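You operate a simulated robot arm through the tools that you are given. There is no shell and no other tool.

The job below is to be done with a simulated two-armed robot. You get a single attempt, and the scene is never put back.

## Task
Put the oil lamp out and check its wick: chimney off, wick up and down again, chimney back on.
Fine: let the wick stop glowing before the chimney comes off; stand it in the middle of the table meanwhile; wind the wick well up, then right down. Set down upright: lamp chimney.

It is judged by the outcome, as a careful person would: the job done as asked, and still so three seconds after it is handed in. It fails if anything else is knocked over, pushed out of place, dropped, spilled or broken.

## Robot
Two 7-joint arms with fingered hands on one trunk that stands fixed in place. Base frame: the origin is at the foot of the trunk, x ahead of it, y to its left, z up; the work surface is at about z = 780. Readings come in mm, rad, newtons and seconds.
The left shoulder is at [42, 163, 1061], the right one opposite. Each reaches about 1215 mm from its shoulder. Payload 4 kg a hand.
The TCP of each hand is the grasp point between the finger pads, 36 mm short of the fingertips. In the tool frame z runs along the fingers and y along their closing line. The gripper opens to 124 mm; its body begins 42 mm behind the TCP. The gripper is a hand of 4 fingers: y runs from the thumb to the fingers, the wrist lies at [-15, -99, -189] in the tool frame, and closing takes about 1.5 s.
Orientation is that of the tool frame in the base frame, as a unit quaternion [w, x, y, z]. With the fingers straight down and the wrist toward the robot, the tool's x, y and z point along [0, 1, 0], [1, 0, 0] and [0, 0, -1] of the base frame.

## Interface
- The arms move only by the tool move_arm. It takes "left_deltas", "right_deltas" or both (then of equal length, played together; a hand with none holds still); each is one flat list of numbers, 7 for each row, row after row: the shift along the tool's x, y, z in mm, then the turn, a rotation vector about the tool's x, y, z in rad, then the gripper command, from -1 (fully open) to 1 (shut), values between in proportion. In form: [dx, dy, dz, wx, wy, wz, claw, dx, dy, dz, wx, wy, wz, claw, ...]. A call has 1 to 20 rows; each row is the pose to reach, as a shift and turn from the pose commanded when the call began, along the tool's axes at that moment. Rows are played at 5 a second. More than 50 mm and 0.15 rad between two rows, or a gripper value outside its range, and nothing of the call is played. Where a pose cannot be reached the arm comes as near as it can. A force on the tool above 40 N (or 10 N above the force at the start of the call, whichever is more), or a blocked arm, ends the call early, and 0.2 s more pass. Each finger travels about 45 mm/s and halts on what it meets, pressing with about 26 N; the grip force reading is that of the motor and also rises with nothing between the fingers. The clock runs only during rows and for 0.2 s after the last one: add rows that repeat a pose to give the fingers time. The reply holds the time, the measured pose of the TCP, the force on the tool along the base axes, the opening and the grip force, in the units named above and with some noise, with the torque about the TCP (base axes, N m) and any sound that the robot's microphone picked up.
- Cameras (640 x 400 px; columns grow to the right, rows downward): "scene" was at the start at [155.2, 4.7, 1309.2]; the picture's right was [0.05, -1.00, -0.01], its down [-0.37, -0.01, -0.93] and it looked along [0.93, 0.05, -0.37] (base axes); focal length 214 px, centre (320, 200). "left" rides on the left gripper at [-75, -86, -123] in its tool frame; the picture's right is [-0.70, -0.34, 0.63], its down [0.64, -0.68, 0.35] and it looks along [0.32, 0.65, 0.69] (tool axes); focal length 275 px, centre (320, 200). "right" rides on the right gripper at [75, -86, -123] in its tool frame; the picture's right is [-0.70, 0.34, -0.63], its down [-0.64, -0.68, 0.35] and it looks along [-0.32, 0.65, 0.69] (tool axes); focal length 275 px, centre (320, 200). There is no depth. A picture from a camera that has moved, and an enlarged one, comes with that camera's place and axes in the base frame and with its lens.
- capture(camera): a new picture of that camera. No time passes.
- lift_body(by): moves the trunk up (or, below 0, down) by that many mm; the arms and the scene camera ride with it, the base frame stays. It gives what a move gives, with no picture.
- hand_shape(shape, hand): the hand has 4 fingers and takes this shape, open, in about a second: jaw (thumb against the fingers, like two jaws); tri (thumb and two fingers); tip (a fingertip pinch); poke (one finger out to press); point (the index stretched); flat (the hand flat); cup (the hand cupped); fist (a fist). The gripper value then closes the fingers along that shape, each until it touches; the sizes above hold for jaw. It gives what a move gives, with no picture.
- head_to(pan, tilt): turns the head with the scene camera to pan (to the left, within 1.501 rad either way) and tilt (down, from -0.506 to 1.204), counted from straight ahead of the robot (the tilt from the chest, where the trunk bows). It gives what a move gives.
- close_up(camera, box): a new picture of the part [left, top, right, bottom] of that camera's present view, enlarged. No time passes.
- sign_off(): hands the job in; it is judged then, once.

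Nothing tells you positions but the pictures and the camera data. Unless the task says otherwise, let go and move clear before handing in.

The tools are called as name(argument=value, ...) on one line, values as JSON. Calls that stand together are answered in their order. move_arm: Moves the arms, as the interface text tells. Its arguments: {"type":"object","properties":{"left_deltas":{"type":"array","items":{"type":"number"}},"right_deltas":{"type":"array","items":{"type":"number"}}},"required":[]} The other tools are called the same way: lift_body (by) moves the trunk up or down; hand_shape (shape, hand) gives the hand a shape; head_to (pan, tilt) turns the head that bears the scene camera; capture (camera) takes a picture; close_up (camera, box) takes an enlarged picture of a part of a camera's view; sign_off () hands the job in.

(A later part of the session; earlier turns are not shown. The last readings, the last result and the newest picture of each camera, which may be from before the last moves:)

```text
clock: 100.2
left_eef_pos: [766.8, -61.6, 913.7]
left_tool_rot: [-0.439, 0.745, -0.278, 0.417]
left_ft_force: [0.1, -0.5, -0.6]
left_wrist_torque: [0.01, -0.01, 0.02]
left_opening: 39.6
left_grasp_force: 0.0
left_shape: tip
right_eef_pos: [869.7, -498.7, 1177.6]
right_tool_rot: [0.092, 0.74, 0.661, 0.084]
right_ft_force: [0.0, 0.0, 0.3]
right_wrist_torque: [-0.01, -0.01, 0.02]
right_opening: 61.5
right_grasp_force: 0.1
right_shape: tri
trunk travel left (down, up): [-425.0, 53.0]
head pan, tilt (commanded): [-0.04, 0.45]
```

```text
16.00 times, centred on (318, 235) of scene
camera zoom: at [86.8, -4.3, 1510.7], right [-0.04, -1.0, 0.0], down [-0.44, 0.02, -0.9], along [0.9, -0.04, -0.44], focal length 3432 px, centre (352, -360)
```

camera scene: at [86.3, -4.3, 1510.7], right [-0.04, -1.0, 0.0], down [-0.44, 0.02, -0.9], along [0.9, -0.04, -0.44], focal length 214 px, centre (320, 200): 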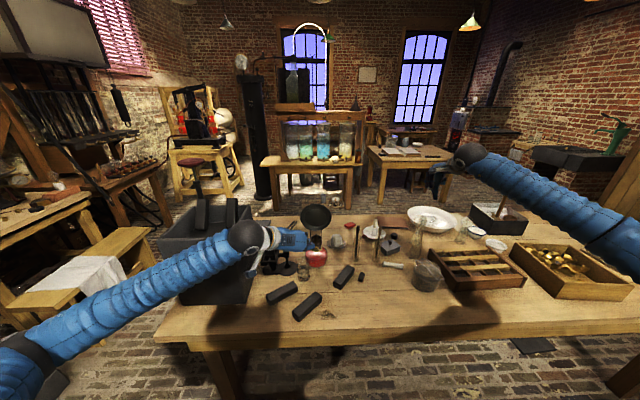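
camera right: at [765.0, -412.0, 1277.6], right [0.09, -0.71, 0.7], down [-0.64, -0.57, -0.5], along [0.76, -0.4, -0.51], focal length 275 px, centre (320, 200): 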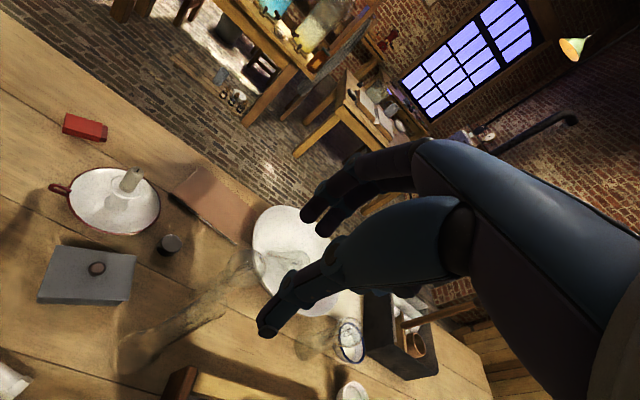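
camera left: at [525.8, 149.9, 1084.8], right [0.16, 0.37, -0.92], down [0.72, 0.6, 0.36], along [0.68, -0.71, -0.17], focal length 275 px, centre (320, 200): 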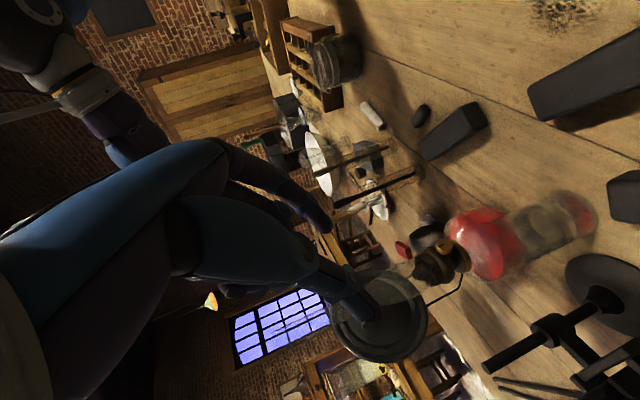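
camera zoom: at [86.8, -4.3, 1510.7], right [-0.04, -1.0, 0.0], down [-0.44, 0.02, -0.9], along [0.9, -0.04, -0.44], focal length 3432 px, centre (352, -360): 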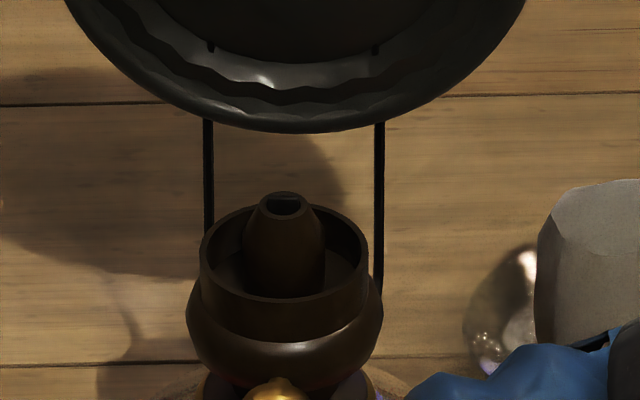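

That stroke met firm resistance and the knob advanced only slightly: the wick is at its upper stop, fully up. Now I'll wind it right down with counter-clockwise strokes, first re-centring on the knob, which moved a few millimetres.

move_arm(left_deltas=[-0.7, -1.2, 25, 0, 0, 0, 0.35, -1.4, -2.4, 50, 0, 0, 0, 0.35, -2, -3.5, 70, 0, 0, 0, 0.35, -2, -3.5, 70, 0, 0, 0, 0.35])

close_up(camera="left", box=[260, 180, 440, 340])

close_up(camera="scene", box=[295, 220, 335, 260])

```text
clock: 101.2
left_eef_pos: [826.4, -29.2, 898.9]
left_tool_rot: [-0.44, 0.745, -0.278, 0.417]
left_ft_force: [1.1, -0.5, 0.5]
left_wrist_torque: [-0.02, -0.04, 0.02]
left_opening: 39.4
left_grasp_force: 0.0
left_shape: tip
right_eef_pos: [870.7, -499.2, 1178.4]
right_tool_rot: [0.092, 0.74, 0.661, 0.084]
right_ft_force: [1.4, 0.1, 0.8]
right_wrist_torque: [0.0, -0.01, 0.01]
right_opening: 61.9
right_grasp_force: 0.0
right_shape: tri
trunk travel left (down, up): [-425.0, 53.0]
head pan, tilt (commanded): [-0.04, 0.45]
```

```text
2.50 times, centred on (350, 260) of left
camera zoom: at [687.3, 17.2, 979.1], right [0.22, 0.97, -0.13], down [0.65, -0.04, 0.76], along [0.73, -0.25, -0.64], focal length 688 px, centre (245, 50)
```

zoom: 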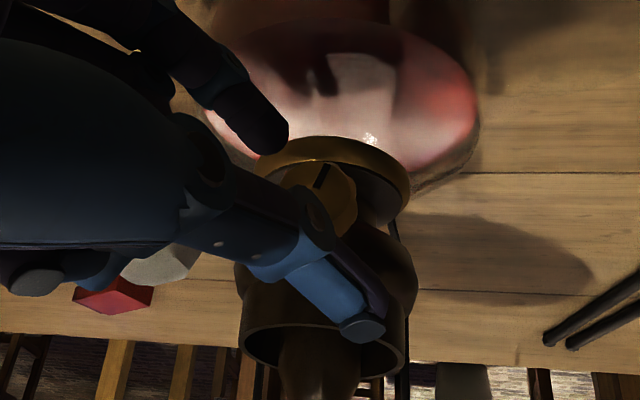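

```text
10.00 times, centred on (315, 240) of scene
camera zoom: at [86.3, -4.6, 1510.7], right [-0.04, -1.0, 0.0], down [-0.44, 0.02, -0.9], along [0.9, -0.04, -0.44], focal length 2145 px, centre (370, -200)
```

zoom: 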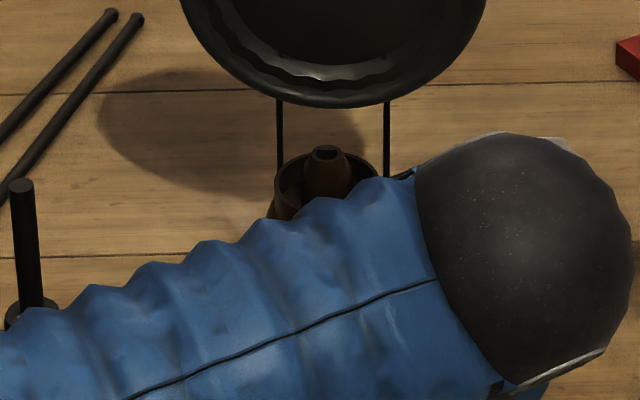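

Centred. Closing and winding counter-clockwise.

move_arm(left_deltas=[0, 0, 0, 0, 0, 0, 0.6, 0, 0, 0, 0, 0, 0, 0.8, 0, 0, 0, 0, 0, 0, 0.8, -0.17, -2.71, 0.12, -0.0851, 0, -0.1219, 0.8, -0.66, -5.37, 0.46, -0.1703, 0, -0.2437, 0.8, -1.47, -7.91, 1.03, -0.2554, 0, -0.3656, 0.8, -2.58, -10.27, 1.8, -0.3406, 0, -0.4874, 0.8, -3.96, -12.4, 2.77, -0.4257, 0, -0.6093, 0.8, -5.59, -14.27, 3.9, -0.5109, 0, -0.7311, 0.8, -7.43, -15.82, 5.18, -0.596, 0, -0.853, 0.8, -7.43, -15.82, 5.18, -0.596, 0, -0.853, 0.8])

close_up(camera="scene", box=[295, 220, 335, 260])

close_up(camera="left", box=[220, 180, 440, 380])

```text
clock: 103.7
left_eef_pos: [826.2, -13.0, 910.5]
left_tool_rot: [0.001, 0.885, -0.055, 0.462]
left_ft_force: [0.9, 5.8, 9.6]
left_wrist_torque: [0.11, -0.28, 0.12]
left_opening: 15.9
left_grasp_force: 26.4
left_shape: tip
right_eef_pos: [869.2, -497.9, 1178.8]
right_tool_rot: [0.091, 0.74, 0.661, 0.085]
right_ft_force: [-0.4, -0.1, -0.2]
right_wrist_torque: [-0.01, 0.03, 0.0]
right_opening: 61.7
right_grasp_force: 0.1
right_shape: tri
trunk travel left (down, up): [-425.0, 53.0]
head pan, tilt (commanded): [-0.04, 0.45]
```

```text
10.00 times, centred on (315, 240) of scene
camera zoom: at [85.7, -4.1, 1510.8], right [-0.04, -1.0, 0.0], down [-0.44, 0.02, -0.9], along [0.9, -0.04, -0.44], focal length 2145 px, centre (370, -200)
```

zoom: 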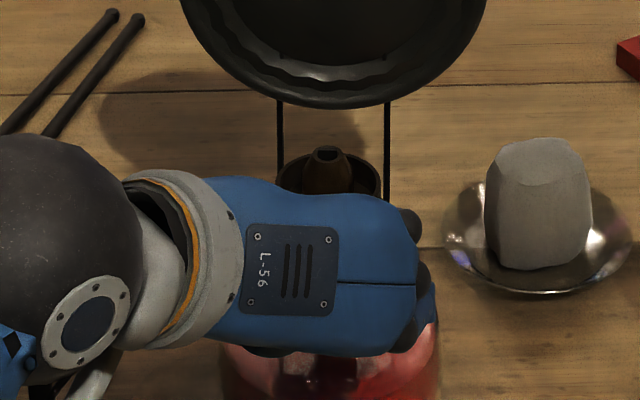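

```text
2.00 times, centred on (330, 280) of left
camera zoom: at [693.8, 86.9, 923.6], right [0.16, 0.37, -0.92], down [0.72, 0.6, 0.36], along [0.68, -0.71, -0.17], focal length 551 px, centre (300, 40)
```

zoom: 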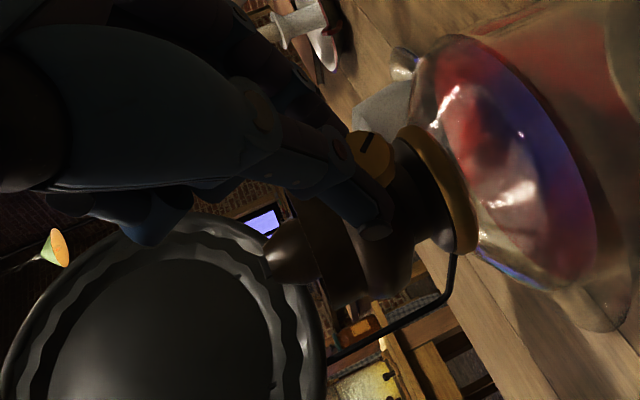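

The wick is going down again; the knob turned about a radian. The fingers sat slightly high on the knob, so I'll correct by a couple of millimetres on the return and take the next stroke.

move_arm(left_deltas=[0, 0, 0, 0, 0, 0, 0.5, -0.9, 0, 2, 0, 0, 0, 0.35, -1.07, 2.71, 2.12, 0.0851, 0, 0.1219, 0.35, -1.56, 5.37, 2.46, 0.1703, 0, 0.2437, 0.35, -2.37, 7.91, 3.03, 0.2554, 0, 0.3656, 0.35, -3.48, 10.27, 3.8, 0.3406, 0, 0.4874, 0.35, -4.86, 12.4, 4.77, 0.4257, 0, 0.6093, 0.35, -6.49, 14.27, 5.9, 0.5109, 0, 0.7311, 0.35, -8.33, 15.82, 7.18, 0.596, 0, 0.853, 0.35, -8.33, 15.82, 7.18, 0.596, 0, 0.853, 0.6, -8.33, 15.82, 7.18, 0.596, 0, 0.853, 0.8, -8.33, 15.82, 7.18, 0.596, 0, 0.853, 0.8, -6.49, 14.27, 5.9, 0.5109, 0, 0.7311, 0.8, -4.86, 12.4, 4.77, 0.4257, 0, 0.6093, 0.8, -3.48, 10.27, 3.8, 0.3406, 0, 0.4874, 0.8, -2.37, 7.91, 3.03, 0.2554, 0, 0.3656, 0.8, -1.56, 5.37, 2.46, 0.1703, 0, 0.2437, 0.8, -1.07, 2.71, 2.12, 0.0851, 0, 0.1219, 0.8, -0.9, 0, 2, 0, 0, 0, 0.8, -0.9, 0, 2, 0, 0, 0, 0.8])

close_up(camera="scene", box=[295, 220, 335, 260])

close_up(camera="left", box=[220, 180, 440, 380])

```text
clock: 107.8
left_eef_pos: [828.7, -13.9, 908.8]
left_tool_rot: [0.002, 0.885, -0.056, 0.462]
left_ft_force: [-4.0, 3.3, 8.2]
left_wrist_torque: [0.06, -0.05, 0.06]
left_opening: 18.5
left_grasp_force: 25.6
left_shape: tip
right_eef_pos: [868.6, -499.8, 1178.8]
right_tool_rot: [0.09, 0.74, 0.661, 0.085]
right_ft_force: [0.6, 0.6, 0.2]
right_wrist_torque: [-0.04, -0.02, 0.02]
right_opening: 61.7
right_grasp_force: 0.1
right_shape: tri
trunk travel left (down, up): [-425.0, 53.0]
head pan, tilt (commanded): [-0.04, 0.45]
```

```text
10.00 times, centred on (315, 240) of scene
camera zoom: at [85.4, -4.4, 1510.8], right [-0.04, -1.0, 0.0], down [-0.44, 0.02, -0.9], along [0.9, -0.04, -0.44], focal length 2145 px, centre (370, -200)
```

zoom: 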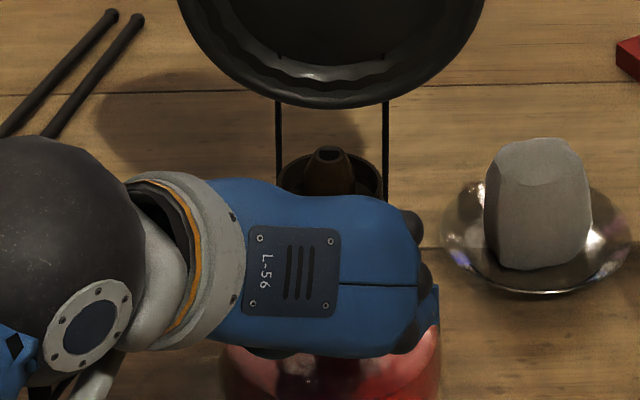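

```text
2.00 times, centred on (330, 280) of left
camera zoom: at [695.1, 85.8, 921.8], right [0.16, 0.37, -0.92], down [0.72, 0.6, 0.36], along [0.68, -0.71, -0.17], focal length 551 px, centre (300, 40)
```

zoom: 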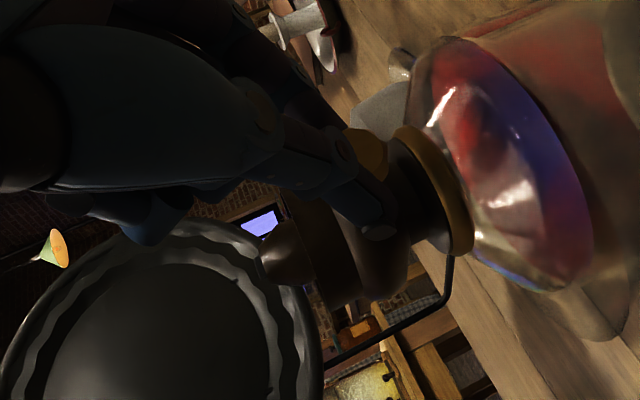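

Good grip this time. Another counter-clockwise stroke the same way.

move_arm(left_deltas=[0, 0, 0, 0, 0, 0, 0.5, 0, 0, 0, 0, 0, 0, 0.35, -0.17, 2.71, 0.12, 0.0851, 0, 0.1219, 0.35, -0.66, 5.37, 0.46, 0.1703, 0, 0.2437, 0.35, -1.47, 7.91, 1.03, 0.2554, 0, 0.3656, 0.35, -2.58, 10.27, 1.8, 0.3406, 0, 0.4874, 0.35, -3.96, 12.4, 2.77, 0.4257, 0, 0.6093, 0.35, -5.59, 14.27, 3.9, 0.5109, 0, 0.7311, 0.35, -7.43, 15.82, 5.18, 0.596, 0, 0.853, 0.35, -7.43, 15.82, 5.18, 0.596, 0, 0.853, 0.6, -7.43, 15.82, 5.18, 0.596, 0, 0.853, 0.8, -7.43, 15.82, 5.18, 0.596, 0, 0.853, 0.8, -5.59, 14.27, 3.9, 0.5109, 0, 0.7311, 0.8, -3.96, 12.4, 2.77, 0.4257, 0, 0.6093, 0.8, -2.58, 10.27, 1.8, 0.3406, 0, 0.4874, 0.8, -1.47, 7.91, 1.03, 0.2554, 0, 0.3656, 0.8, -0.66, 5.37, 0.46, 0.1703, 0, 0.2437, 0.8, -0.17, 2.71, 0.12, 0.0851, 0, 0.1219, 0.8, 0, 0, 0, 0, 0, 0, 0.8, 0, 0, 0, 0, 0, 0, 0.8])

close_up(camera="scene", box=[295, 220, 335, 260])

close_up(camera="left", box=[220, 180, 440, 380])

```text
clock: 112.0
left_eef_pos: [829.3, -13.9, 907.9]
left_tool_rot: [0.002, 0.885, -0.056, 0.462]
left_ft_force: [-2.6, 2.3, 0.4]
left_wrist_torque: [0.02, 0.06, -0.01]
left_opening: 18.8
left_grasp_force: 26.1
left_shape: tip
right_eef_pos: [869.3, -499.2, 1177.3]
right_tool_rot: [0.092, 0.74, 0.661, 0.084]
right_ft_force: [0.7, 0.1, 0.1]
right_wrist_torque: [-0.01, -0.02, 0.01]
right_opening: 62.1
right_grasp_force: 0.0
right_shape: tri
trunk travel left (down, up): [-425.0, 53.0]
head pan, tilt (commanded): [-0.04, 0.45]
```

```text
10.00 times, centred on (315, 240) of scene
camera zoom: at [86.2, -4.8, 1510.7], right [-0.04, -1.0, 0.0], down [-0.44, 0.02, -0.9], along [0.9, -0.04, -0.44], focal length 2145 px, centre (370, -200)
```

zoom: 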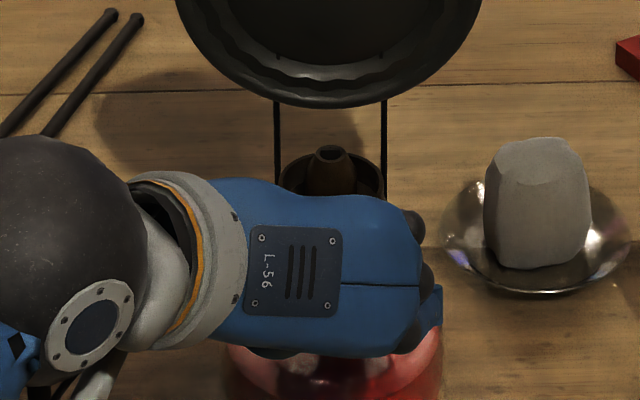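

```text
2.00 times, centred on (330, 280) of left
camera zoom: at [695.7, 84.8, 921.4], right [0.16, 0.37, -0.92], down [0.72, 0.6, 0.36], along [0.68, -0.71, -0.17], focal length 551 px, centre (300, 40)
```

zoom: 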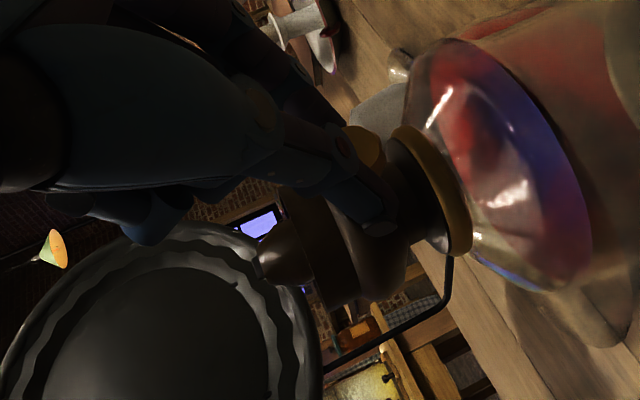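

move_arm(left_deltas=[0, 0, 0, 0, 0, 0, 0.5, 0, 0, 0, 0, 0, 0, 0.35, -0.17, 2.71, 0.12, 0.0851, 0, 0.1219, 0.35, -0.66, 5.37, 0.46, 0.1703, 0, 0.2437, 0.35, -1.47, 7.91, 1.03, 0.2554, 0, 0.3656, 0.35, -2.58, 10.27, 1.8, 0.3406, 0, 0.4874, 0.35, -3.96, 12.4, 2.77, 0.4257, 0, 0.6093, 0.35, -5.59, 14.27, 3.9, 0.5109, 0, 0.7311, 0.35, -7.43, 15.82, 5.18, 0.596, 0, 0.853, 0.35, -7.43, 15.82, 5.18, 0.596, 0, 0.853, 0.6, -7.43, 15.82, 5.18, 0.596, 0, 0.853, 0.8, -7.43, 15.82, 5.18, 0.596, 0, 0.853, 0.8, -5.59, 14.27, 3.9, 0.5109, 0, 0.7311, 0.8, -3.96, 12.4, 2.77, 0.4257, 0, 0.6093, 0.8, -2.58, 10.27, 1.8, 0.3406, 0, 0.4874, 0.8, -2.58, 10.27, 1.8, 0.3406, 0, 0.4874, 0.8])

close_up(camera="scene", box=[295, 220, 335, 260])

close_up(camera="left", box=[220, 180, 440, 380])

```text
clock: 115.5
left_eef_pos: [827.6, -24.2, 904.1]
left_tool_rot: [-0.258, 0.834, -0.188, 0.45]
left_ft_force: [-2.1, 1.4, 0.1]
left_wrist_torque: [0.21, 0.09, 0.07]
left_opening: 15.9
left_grasp_force: 25.8
left_shape: tip
right_eef_pos: [870.2, -498.7, 1178.0]
right_tool_rot: [0.092, 0.74, 0.661, 0.084]
right_ft_force: [0.2, -0.3, -0.9]
right_wrist_torque: [0.01, -0.01, 0.0]
right_opening: 61.7
right_grasp_force: 0.0
right_shape: tri
trunk travel left (down, up): [-425.0, 53.0]
head pan, tilt (commanded): [-0.04, 0.45]
```

```text
10.00 times, centred on (315, 240) of scene
camera zoom: at [86.8, -4.9, 1510.7], right [-0.04, -1.0, 0.0], down [-0.44, 0.02, -0.9], along [0.9, -0.04, -0.44], focal length 2145 px, centre (370, -200)
```

zoom: 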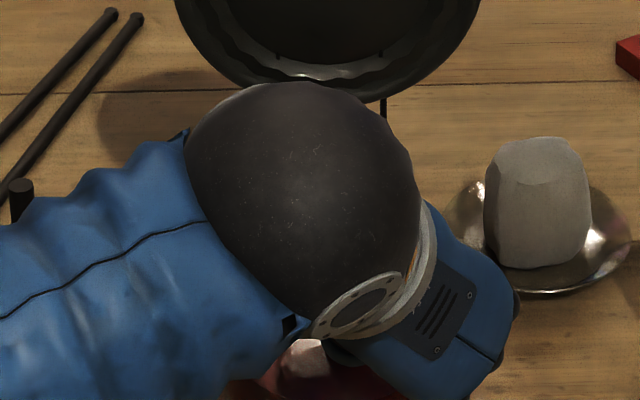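

```text
2.00 times, centred on (330, 280) of left
camera zoom: at [692.1, 53.6, 962.9], right [0.2, 0.81, -0.55], down [0.69, 0.28, 0.67], along [0.7, -0.51, -0.5], focal length 551 px, centre (300, 40)
```

zoom: 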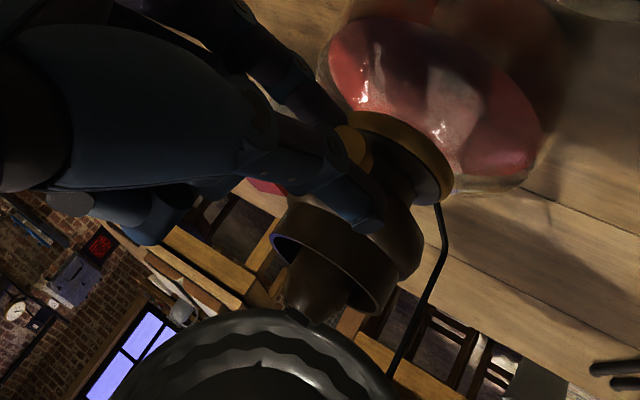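

A resisting torque of 0.2 N·m is now showing, which could be the lower stop. I'll turn a little further to be sure.

move_arm(left_deltas=[-0.17, -2.71, 0.12, -0.0851, 0, -0.1219, 0.8, -0.66, -5.37, 0.46, -0.1703, 0, -0.2437, 0.8, -0.66, -5.37, 0.46, -0.1703, 0, -0.2437, 0.8])

close_up(camera="left", box=[220, 180, 440, 380])

close_up(camera="scene", box=[295, 220, 335, 260])

```text
clock: 116.2
left_eef_pos: [829.1, -17.8, 906.4]
left_tool_rot: [-0.13, 0.869, -0.124, 0.461]
left_ft_force: [0.4, 1.6, -6.5]
left_wrist_torque: [0.48, 0.05, 0.14]
left_opening: 14.2
left_grasp_force: 26.1
left_shape: tip
right_eef_pos: [870.1, -500.0, 1177.8]
right_tool_rot: [0.092, 0.74, 0.661, 0.085]
right_ft_force: [-0.2, -0.4, -0.3]
right_wrist_torque: [0.0, -0.02, 0.0]
right_opening: 61.9
right_grasp_force: 0.0
right_shape: tri
trunk travel left (down, up): [-425.0, 53.0]
head pan, tilt (commanded): [-0.04, 0.45]
```

```text
2.00 times, centred on (330, 280) of left
camera zoom: at [695.1, 73.2, 944.1], right [0.18, 0.62, -0.76], down [0.7, 0.46, 0.54], along [0.69, -0.64, -0.35], focal length 551 px, centre (300, 40)
```

zoom: 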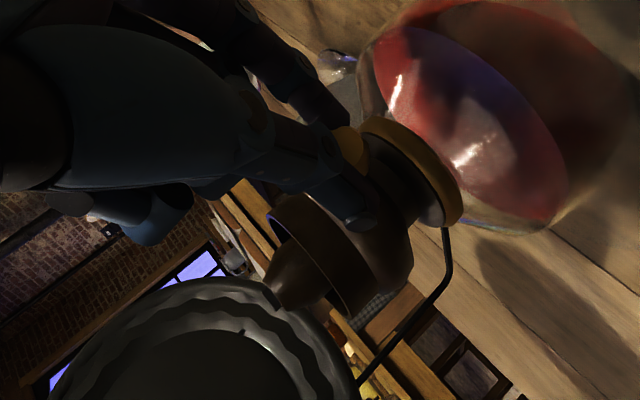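

```text
10.00 times, centred on (315, 240) of scene
camera zoom: at [87.3, -4.7, 1510.7], right [-0.04, -1.0, 0.0], down [-0.44, 0.02, -0.9], along [0.9, -0.04, -0.44], focal length 2145 px, centre (370, -200)
```

zoom: 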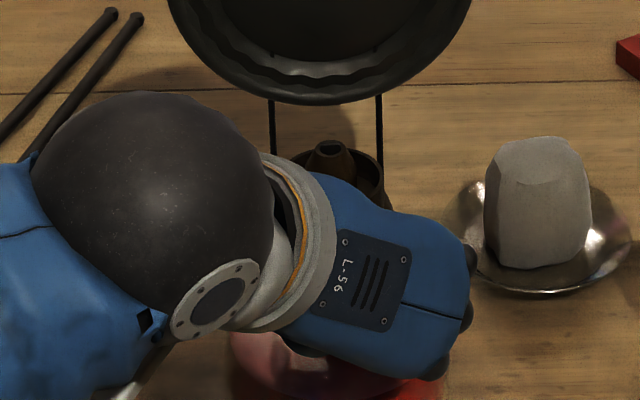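

The torque rose to about 0.5 N·m with no more turning: the wick is right down against its lower stop. I'll let go and back off.

move_arm(left_deltas=[0, 0, 0, 0, 0, 0, 0.6, 0, 0, 0, 0, 0, 0, 0.4, 0, 0, 0, 0, 0, 0, 0.3, 0, 0, 0, 0, 0, 0, 0.2, 0, 0, -20, 0, 0, 0, 0.2, 0, 0, -45, 0, 0, 0, 0.2, 0, 0, -80, 0, 0, 0, 0.2, 0, 0, -110, 0, 0, 0, 0.2, 10, 0, -140, 0, 0, 0, 0.2])

close_up(camera="left", box=[300, 200, 500, 380])

close_up(camera="scene", box=[285, 205, 345, 265])

capture(camera="scene")

```text
clock: 118.2
left_eef_pos: [716.2, -37.3, 990.5]
left_tool_rot: [-0.13, 0.868, -0.124, 0.462]
left_ft_force: [-0.3, -0.9, -0.1]
left_wrist_torque: [-0.01, -0.01, 0.04]
left_opening: 48.8
left_grasp_force: 0.1
left_shape: tip
right_eef_pos: [868.8, -497.8, 1177.9]
right_tool_rot: [0.091, 0.74, 0.661, 0.084]
right_ft_force: [0.4, -0.1, -0.3]
right_wrist_torque: [-0.01, 0.01, -0.02]
right_opening: 61.7
right_grasp_force: 0.0
right_shape: tri
trunk travel left (down, up): [-425.0, 53.0]
head pan, tilt (commanded): [-0.04, 0.45]
```

```text
2.22 times, centred on (400, 290) of left
camera zoom: at [581.7, 55.2, 1028.4], right [0.18, 0.62, -0.76], down [0.7, 0.46, 0.54], along [0.69, -0.64, -0.35], focal length 612 px, centre (142, 0)
```

zoom: 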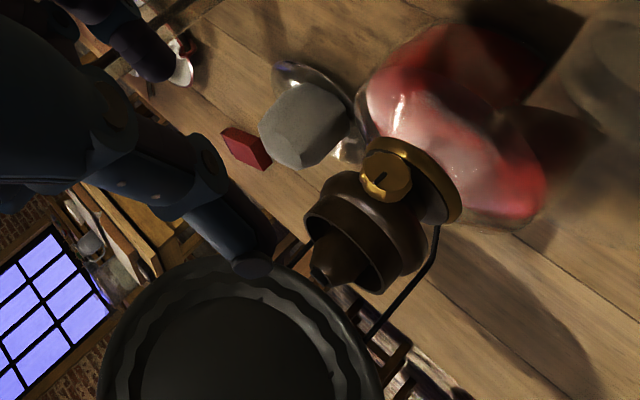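

```text
6.67 times, centred on (315, 235) of scene
camera zoom: at [86.1, -4.8, 1510.8], right [-0.04, -1.0, 0.0], down [-0.44, 0.02, -0.9], along [0.9, -0.04, -0.44], focal length 1430 px, centre (353, -33)
```

zoom: 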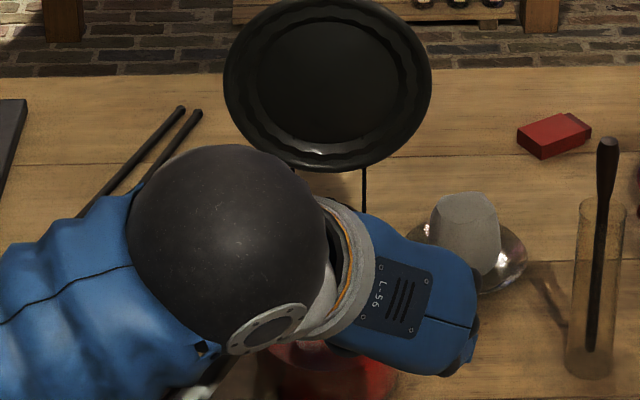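

```text
taken
camera scene: at [86.1, -4.8, 1510.8], right [-0.04, -1.0, 0.0], down [-0.44, 0.02, -0.9], along [0.9, -0.04, -0.44], focal length 214 px, centre (320, 200)
```

scene: 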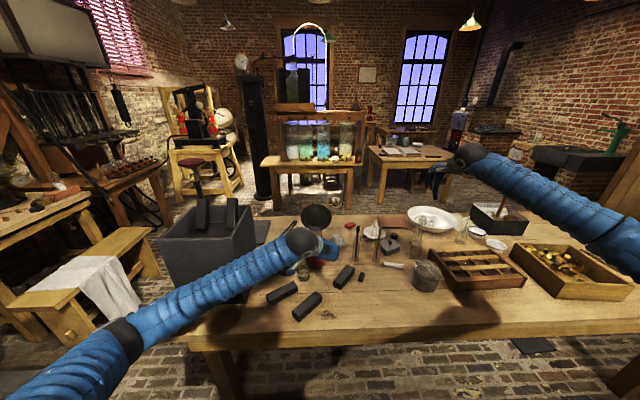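

The left hand is clear. I'll park it back and left, then inspect the burner and knob.

move_arm(left_deltas=[-0.3, -26, -21, 0, 0, 0, 0.2, -0.5, -53, -42, 0, 0, 0, 0.2, -0.8, -79, -62, 0, 0, 0, 0.2, -1.1, -105.5, -83, 0, 0, 0, 0.2, -1.1, -105.5, -83, 0, 0, 0, 0.2])

close_up(camera="scene", box=[300, 215, 340, 255])

close_up(camera="left", box=[340, 180, 500, 320])

capture(camera="scene")

```text
clock: 119.5
left_eef_pos: [656.8, 49.6, 1072.0]
left_tool_rot: [-0.131, 0.869, -0.124, 0.461]
left_ft_force: [-0.3, 0.5, 0.2]
left_wrist_torque: [0.01, -0.01, 0.04]
left_opening: 48.8
left_grasp_force: 0.0
left_shape: tip
right_eef_pos: [869.9, -500.1, 1176.9]
right_tool_rot: [0.091, 0.74, 0.661, 0.084]
right_ft_force: [-0.1, -0.3, -0.8]
right_wrist_torque: [-0.01, 0.02, -0.01]
right_opening: 61.7
right_grasp_force: 0.0
right_shape: tri
trunk travel left (down, up): [-425.0, 53.0]
head pan, tilt (commanded): [-0.04, 0.45]
```

```text
10.00 times, centred on (320, 235) of scene
camera zoom: at [87.1, -5.0, 1510.6], right [-0.04, -1.0, 0.0], down [-0.44, 0.02, -0.9], along [0.9, -0.04, -0.44], focal length 2145 px, centre (320, -150)
```

zoom: 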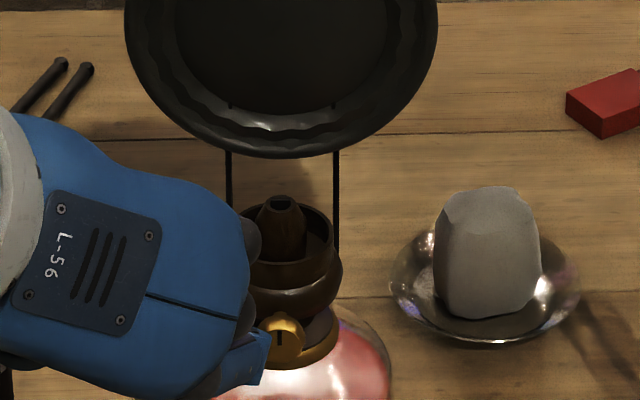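

```text
2.86 times, centred on (420, 250) of left
camera zoom: at [522.1, 141.2, 1109.2], right [0.18, 0.62, -0.76], down [0.7, 0.46, 0.54], along [0.69, -0.64, -0.35], focal length 786 px, centre (34, 57)
```

zoom: 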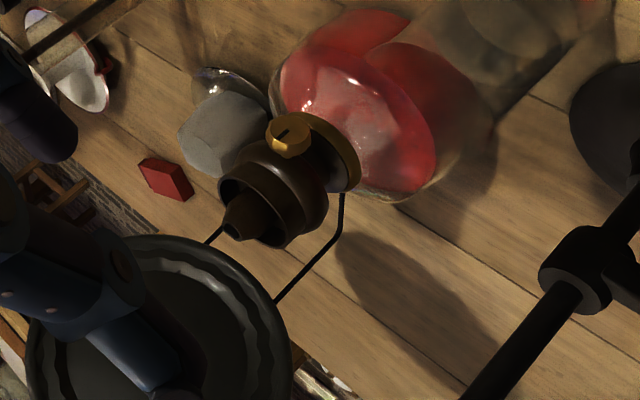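

```text
taken
camera scene: at [87.1, -5.0, 1510.6], right [-0.04, -1.0, 0.0], down [-0.44, 0.02, -0.9], along [0.9, -0.04, -0.44], focal length 214 px, centre (320, 200)
```

scene: 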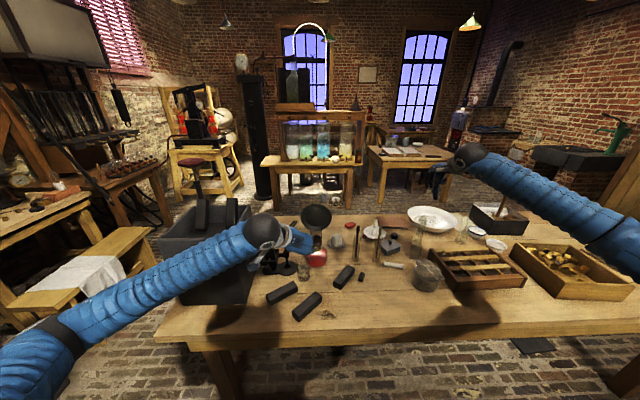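

The slot is back at 12 o'clock and the wick is down out of sight in the cone. Next comes the chimney: I'll shift the left hand out of the view and check that the chimney is still centred under the right hand.

move_arm(left_deltas=[-12, -24, -2.6, 0, 0, 0, 0.2, -25, -48, -5.2, 0, 0, 0, 0.2, -37.7, -72.8, -7.8, 0, 0, 0, 0.2])

capture(camera="right")

close_up(camera="right", box=[100, 200, 320, 380])

close_up(camera="scene", box=[300, 215, 340, 255])

close_up(camera="scene", box=[390, 190, 470, 290])

```text
clock: 120.2
left_eef_pos: [635.8, 131.3, 1069.8]
left_tool_rot: [-0.131, 0.868, -0.124, 0.462]
left_ft_force: [-0.4, -0.1, 0.3]
left_wrist_torque: [0.02, 0.03, 0.0]
left_opening: 48.8
left_grasp_force: 0.0
left_shape: tip
right_eef_pos: [868.2, -498.6, 1178.3]
right_tool_rot: [0.092, 0.74, 0.661, 0.084]
right_ft_force: [0.2, -0.6, 0.0]
right_wrist_torque: [-0.01, 0.01, 0.04]
right_opening: 61.8
right_grasp_force: 0.2
right_shape: tri
trunk travel left (down, up): [-425.0, 53.0]
head pan, tilt (commanded): [-0.04, 0.45]
```

```text
taken
camera right: at [764.3, -412.4, 1277.8], right [0.09, -0.71, 0.7], down [-0.64, -0.57, -0.51], along [0.76, -0.4, -0.51], focal length 275 px, centre (320, 200)
```

right: 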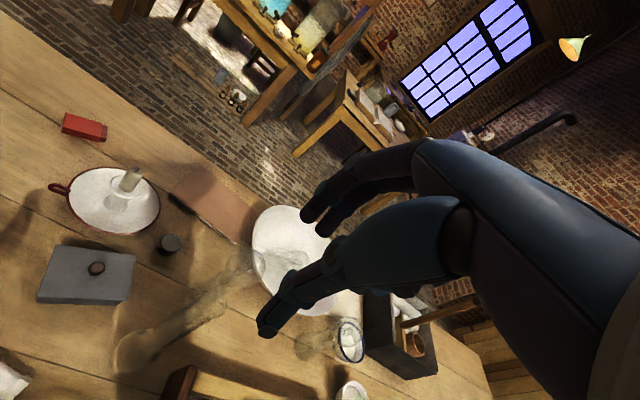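

```text
2.22 times, centred on (210, 290) of right
camera zoom: at [764.3, -412.4, 1277.8], right [0.09, -0.71, 0.7], down [-0.64, -0.57, -0.51], along [0.76, -0.4, -0.51], focal length 612 px, centre (564, 0)
```

zoom: 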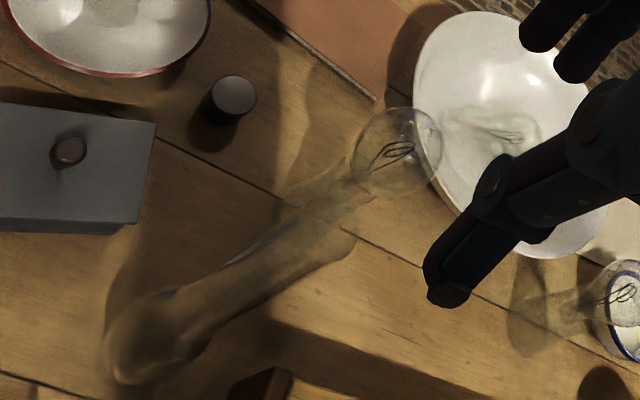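

```text
10.00 times, centred on (320, 235) of scene
camera zoom: at [85.6, -3.3, 1510.8], right [-0.04, -1.0, 0.0], down [-0.44, 0.02, -0.9], along [0.9, -0.04, -0.44], focal length 2145 px, centre (320, -150)
```

zoom: 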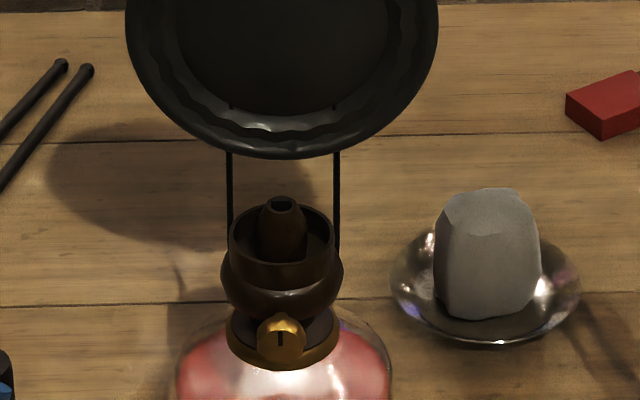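

```text
4.00 times, centred on (430, 240) of scene
camera zoom: at [85.6, -3.3, 1510.8], right [-0.04, -1.0, 0.0], down [-0.44, 0.02, -0.9], along [0.9, -0.04, -0.44], focal length 858 px, centre (-120, 40)
```

zoom: 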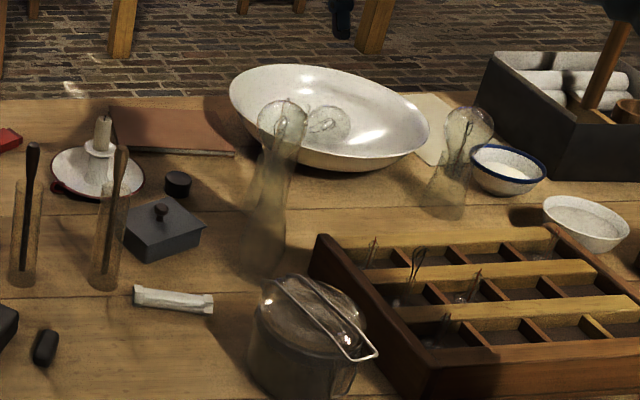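

The lamp is upright and the burner now in clear view. I'll lower the right hand along the same line it left by, back around the chimney tube.

move_arm(right_deltas=[-0.1, -10, 39, 0, 0, 0, 0, -0.2, -19.8, 77.8, 0, 0, 0, 0, -0.3, -27.2, 106.9, 0, 0, 0, 0, -0.3, -33.4, 131.1, 0, 0, 0, 0, -0.4, -38.3, 150.5, 0, 0, 0, 0, -0.4, -42, 165, 0, 0, 0, 0, -0.4, -42, 165, 0, 0, 0, 0])

close_up(camera="right", box=[140, 180, 380, 380])

close_up(camera="scene", box=[390, 190, 470, 290])

```text
clock: 121.8
left_eef_pos: [635.5, 130.5, 1069.3]
left_tool_rot: [-0.13, 0.868, -0.124, 0.463]
left_ft_force: [-1.1, -0.6, -0.9]
left_wrist_torque: [0.01, 0.03, -0.02]
left_opening: 48.7
left_grasp_force: 0.1
left_shape: tip
right_eef_pos: [869.7, -499.3, 1009.5]
right_tool_rot: [0.092, 0.74, 0.661, 0.084]
right_ft_force: [0.1, 1.1, -0.1]
right_wrist_torque: [-0.02, 0.01, 0.02]
right_opening: 61.8
right_grasp_force: 0.1
right_shape: tri
trunk travel left (down, up): [-425.0, 53.0]
head pan, tilt (commanded): [-0.04, 0.45]
```

```text
2.00 times, centred on (260, 280) of right
camera zoom: at [766.2, -413.7, 1107.3], right [0.09, -0.71, 0.7], down [-0.64, -0.57, -0.51], along [0.76, -0.4, -0.51], focal length 551 px, centre (440, 40)
```

zoom: 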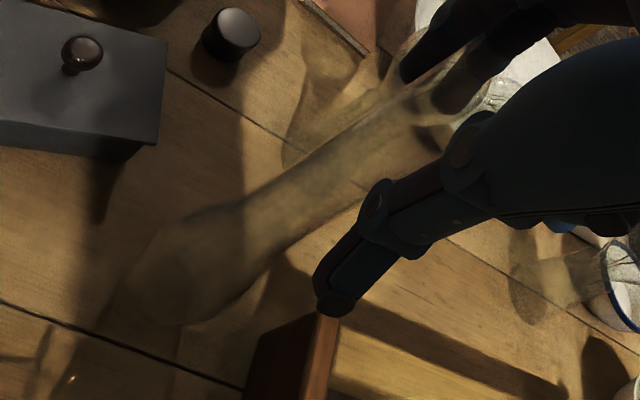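

```text
4.00 times, centred on (430, 240) of scene
camera zoom: at [86.3, -4.2, 1510.8], right [-0.04, -1.0, 0.0], down [-0.44, 0.02, -0.9], along [0.9, -0.04, -0.44], focal length 858 px, centre (-120, 40)
```

zoom: 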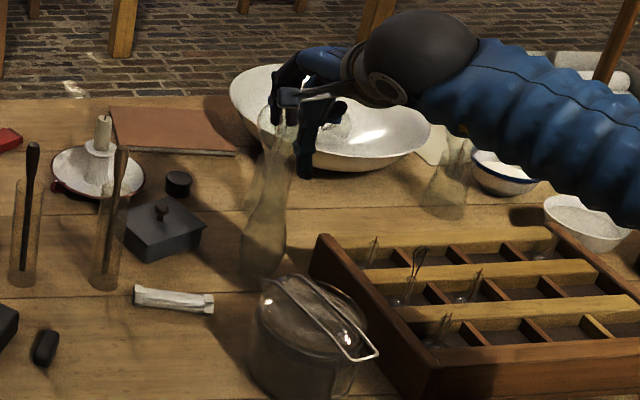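

Same geometry as when I let go. Closing gently on the tube.

move_arm(right_deltas=[0, 0, 0, 0, 0, 0, 0.2, 0, 0, 0, 0, 0, 0, 0.4, 0, 0, 0, 0, 0, 0, 0.5, 0, 0, 0, 0, 0, 0, 0.58, 0, 0, 0, 0, 0, 0, 0.65, 0, 0, 0, 0, 0, 0, 0.7, 0, 0, 0, 0, 0, 0, 0.7])

close_up(camera="right", box=[140, 180, 380, 380])

close_up(camera="scene", box=[390, 190, 470, 290])

```text
clock: 123.5
left_eef_pos: [635.3, 132.1, 1068.7]
left_tool_rot: [-0.13, 0.869, -0.124, 0.462]
left_ft_force: [-0.2, 0.0, 0.1]
left_wrist_torque: [0.01, 0.01, -0.02]
left_opening: 48.8
left_grasp_force: 0.1
left_shape: tip
right_eef_pos: [871.6, -499.1, 1008.2]
right_tool_rot: [0.092, 0.74, 0.661, 0.084]
right_ft_force: [0.2, -1.0, -0.5]
right_wrist_torque: [-0.05, -0.01, 0.0]
right_opening: 23.9
right_grasp_force: 24.8
right_shape: tri
trunk travel left (down, up): [-425.0, 53.0]
head pan, tilt (commanded): [-0.04, 0.45]
```

```text
2.00 times, centred on (260, 280) of right
camera zoom: at [766.3, -413.9, 1107.2], right [0.09, -0.71, 0.7], down [-0.64, -0.57, -0.51], along [0.76, -0.4, -0.51], focal length 551 px, centre (440, 40)
```

zoom: 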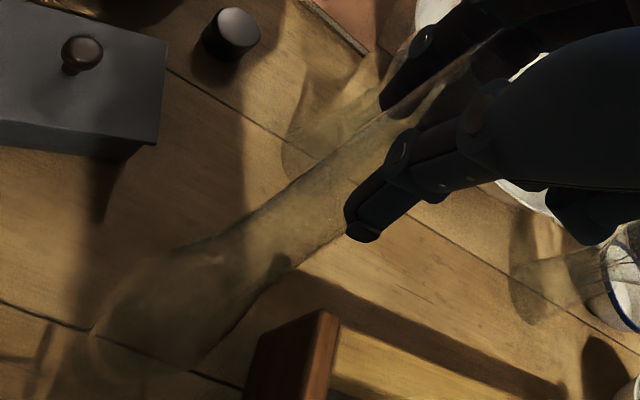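

```text
4.00 times, centred on (430, 240) of scene
camera zoom: at [86.4, -4.3, 1510.7], right [-0.04, -1.0, 0.0], down [-0.44, 0.02, -0.9], along [0.9, -0.04, -0.44], focal length 858 px, centre (-120, 40)
```

zoom: 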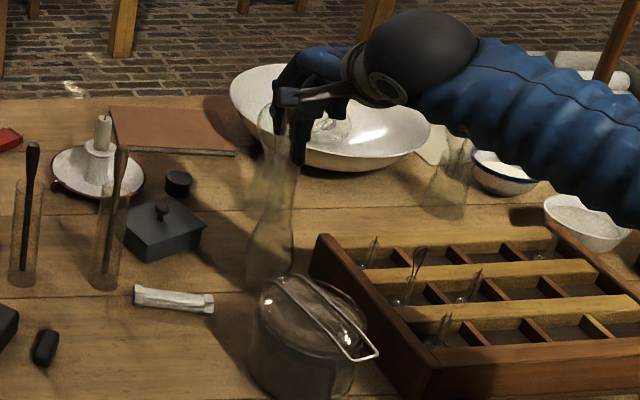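

The chimney is held, though its base shifted slightly on closing. I'll lift it clear of the table and look at how it hangs.

move_arm(right_deltas=[0, 1.2, -4.8, 0, 0, 0, 0.7, 0, 4.9, -19.4, 0, 0, 0, 0.7, 0, 9.9, -38.8, 0, 0, 0, 0.7, 0.1, 17.3, -67.8, 0, 0, 0, 0.7, 0.2, 27.2, -106.6, 0, 0, 0, 0.7, 0.3, 37, -145, 0, 0, 0, 0.7, 0.4, 46.9, -184, 0, 0, 0, 0.7, 0.5, 56.8, -222.9, 0, 0, 0, 0.7, 0.6, 66.7, -261.6, 0, 0, 0, 0.7, 0.7, 74.1, -290.7, 0, 0, 0, 0.7, 0.7, 74.1, -290.7, 0, 0, 0, 0.7])

head_to(pan=-0.45, tilt=0.3)

capture(camera="scene")

capture(camera="right")

```text
clock: 125.8
left_eef_pos: [635.2, 130.9, 1069.1]
left_tool_rot: [-0.13, 0.869, -0.124, 0.462]
left_ft_force: [-0.4, -0.1, -0.5]
left_wrist_torque: [-0.04, -0.02, 0.01]
left_opening: 48.8
left_grasp_force: 0.1
left_shape: tip
right_eef_pos: [871.4, -499.8, 1307.5]
right_tool_rot: [0.091, 0.74, 0.661, 0.084]
right_ft_force: [0.5, -0.6, -1.1]
right_wrist_torque: [-0.02, 0.0, 0.02]
right_opening: 23.5
right_grasp_force: 24.8
right_shape: tri
trunk travel left (down, up): [-425.0, 53.0]
head pan, tilt (commanded): [-0.04, 0.45]
```

```text
clock: 126.7
left_eef_pos: [636.1, 132.0, 1069.0]
left_tool_rot: [-0.131, 0.869, -0.124, 0.462]
left_ft_force: [0.7, -0.4, 0.5]
left_wrist_torque: [-0.01, 0.0, 0.01]
left_opening: 48.6
left_grasp_force: 0.1
left_shape: tip
right_eef_pos: [871.6, -499.7, 1308.3]
right_tool_rot: [0.091, 0.741, 0.661, 0.083]
right_ft_force: [-0.6, 0.0, -1.2]
right_wrist_torque: [-0.02, 0.03, -0.01]
right_opening: 23.5
right_grasp_force: 25.4
right_shape: tri
trunk travel left (down, up): [-425.0, 53.0]
head pan, tilt (commanded): [-0.45, 0.3]
```

```text
taken
camera scene: at [78.9, -41.2, 1524.7], right [-0.43, -0.9, 0.0], down [-0.27, 0.13, -0.95], along [0.86, -0.41, -0.3], focal length 214 px, centre (320, 200)
```

scene: 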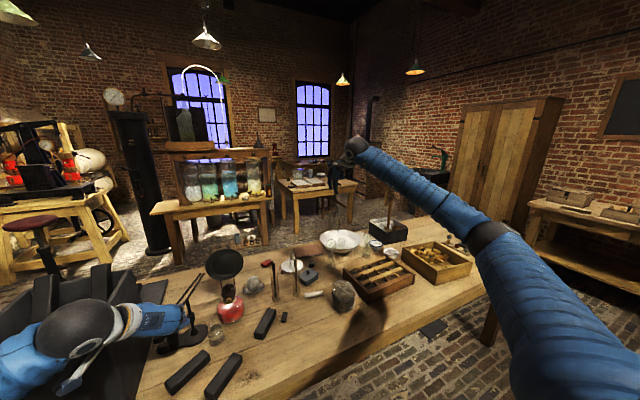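

```text
taken
camera right: at [767.2, -413.4, 1407.3], right [0.09, -0.71, 0.7], down [-0.64, -0.57, -0.51], along [0.76, -0.4, -0.51], focal length 275 px, centre (320, 200)
```

right: 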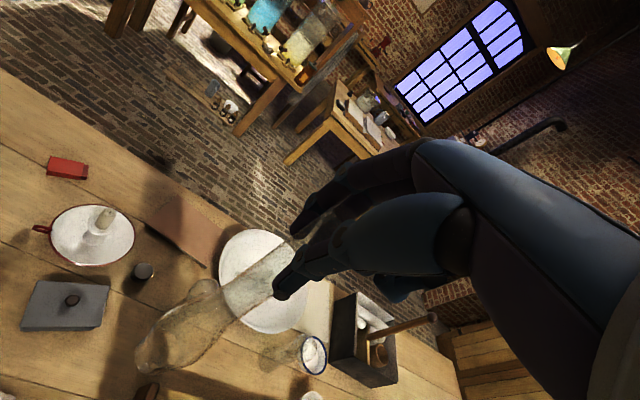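

close_up(camera="scene", box=[295, 180, 345, 240])

close_up(camera="right", box=[110, 260, 250, 400])

close_up(camera="right", box=[180, 210, 340, 340])

```text
6.67 times, centred on (320, 210) of scene
camera zoom: at [78.9, -41.2, 1524.7], right [-0.43, -0.9, 0.0], down [-0.27, 0.13, -0.95], along [0.86, -0.41, -0.3], focal length 1430 px, centre (320, 133)
```

zoom: 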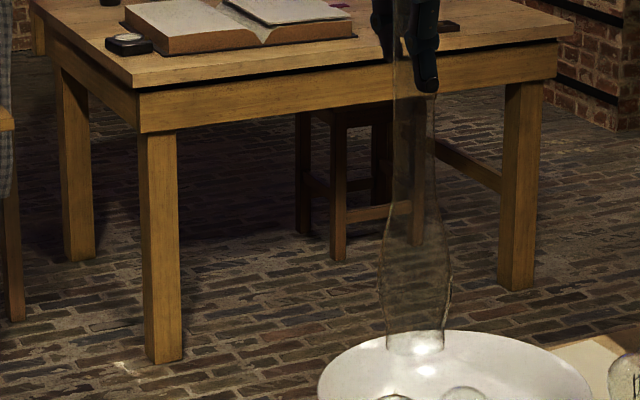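

```text
2.86 times, centred on (180, 330) of right
camera zoom: at [767.2, -413.4, 1407.3], right [0.09, -0.71, 0.7], down [-0.64, -0.57, -0.51], along [0.76, -0.4, -0.51], focal length 786 px, centre (720, -171)
```

zoom: 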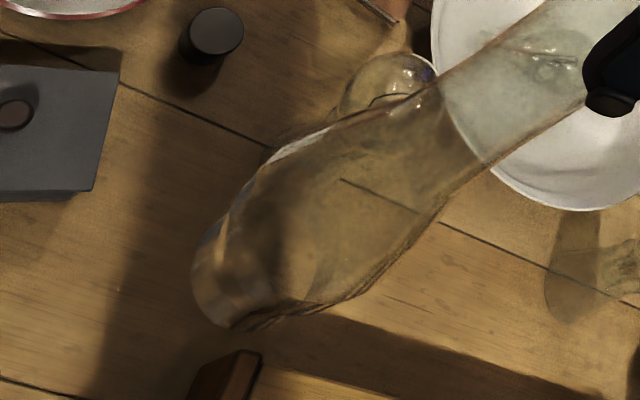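

```text
3.08 times, centred on (260, 275) of right
camera zoom: at [767.2, -413.4, 1407.3], right [0.09, -0.71, 0.7], down [-0.64, -0.57, -0.51], along [0.76, -0.4, -0.51], focal length 847 px, centre (505, -31)
```

zoom: 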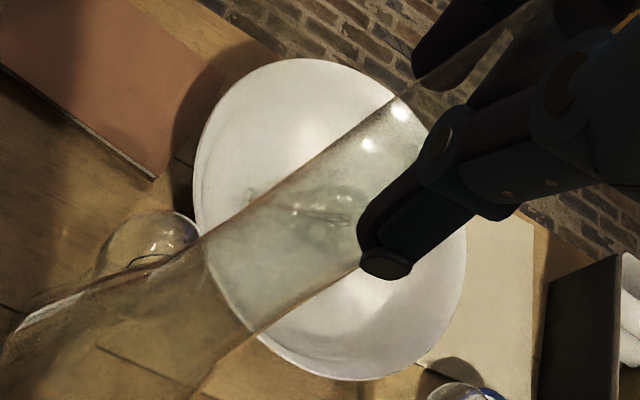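

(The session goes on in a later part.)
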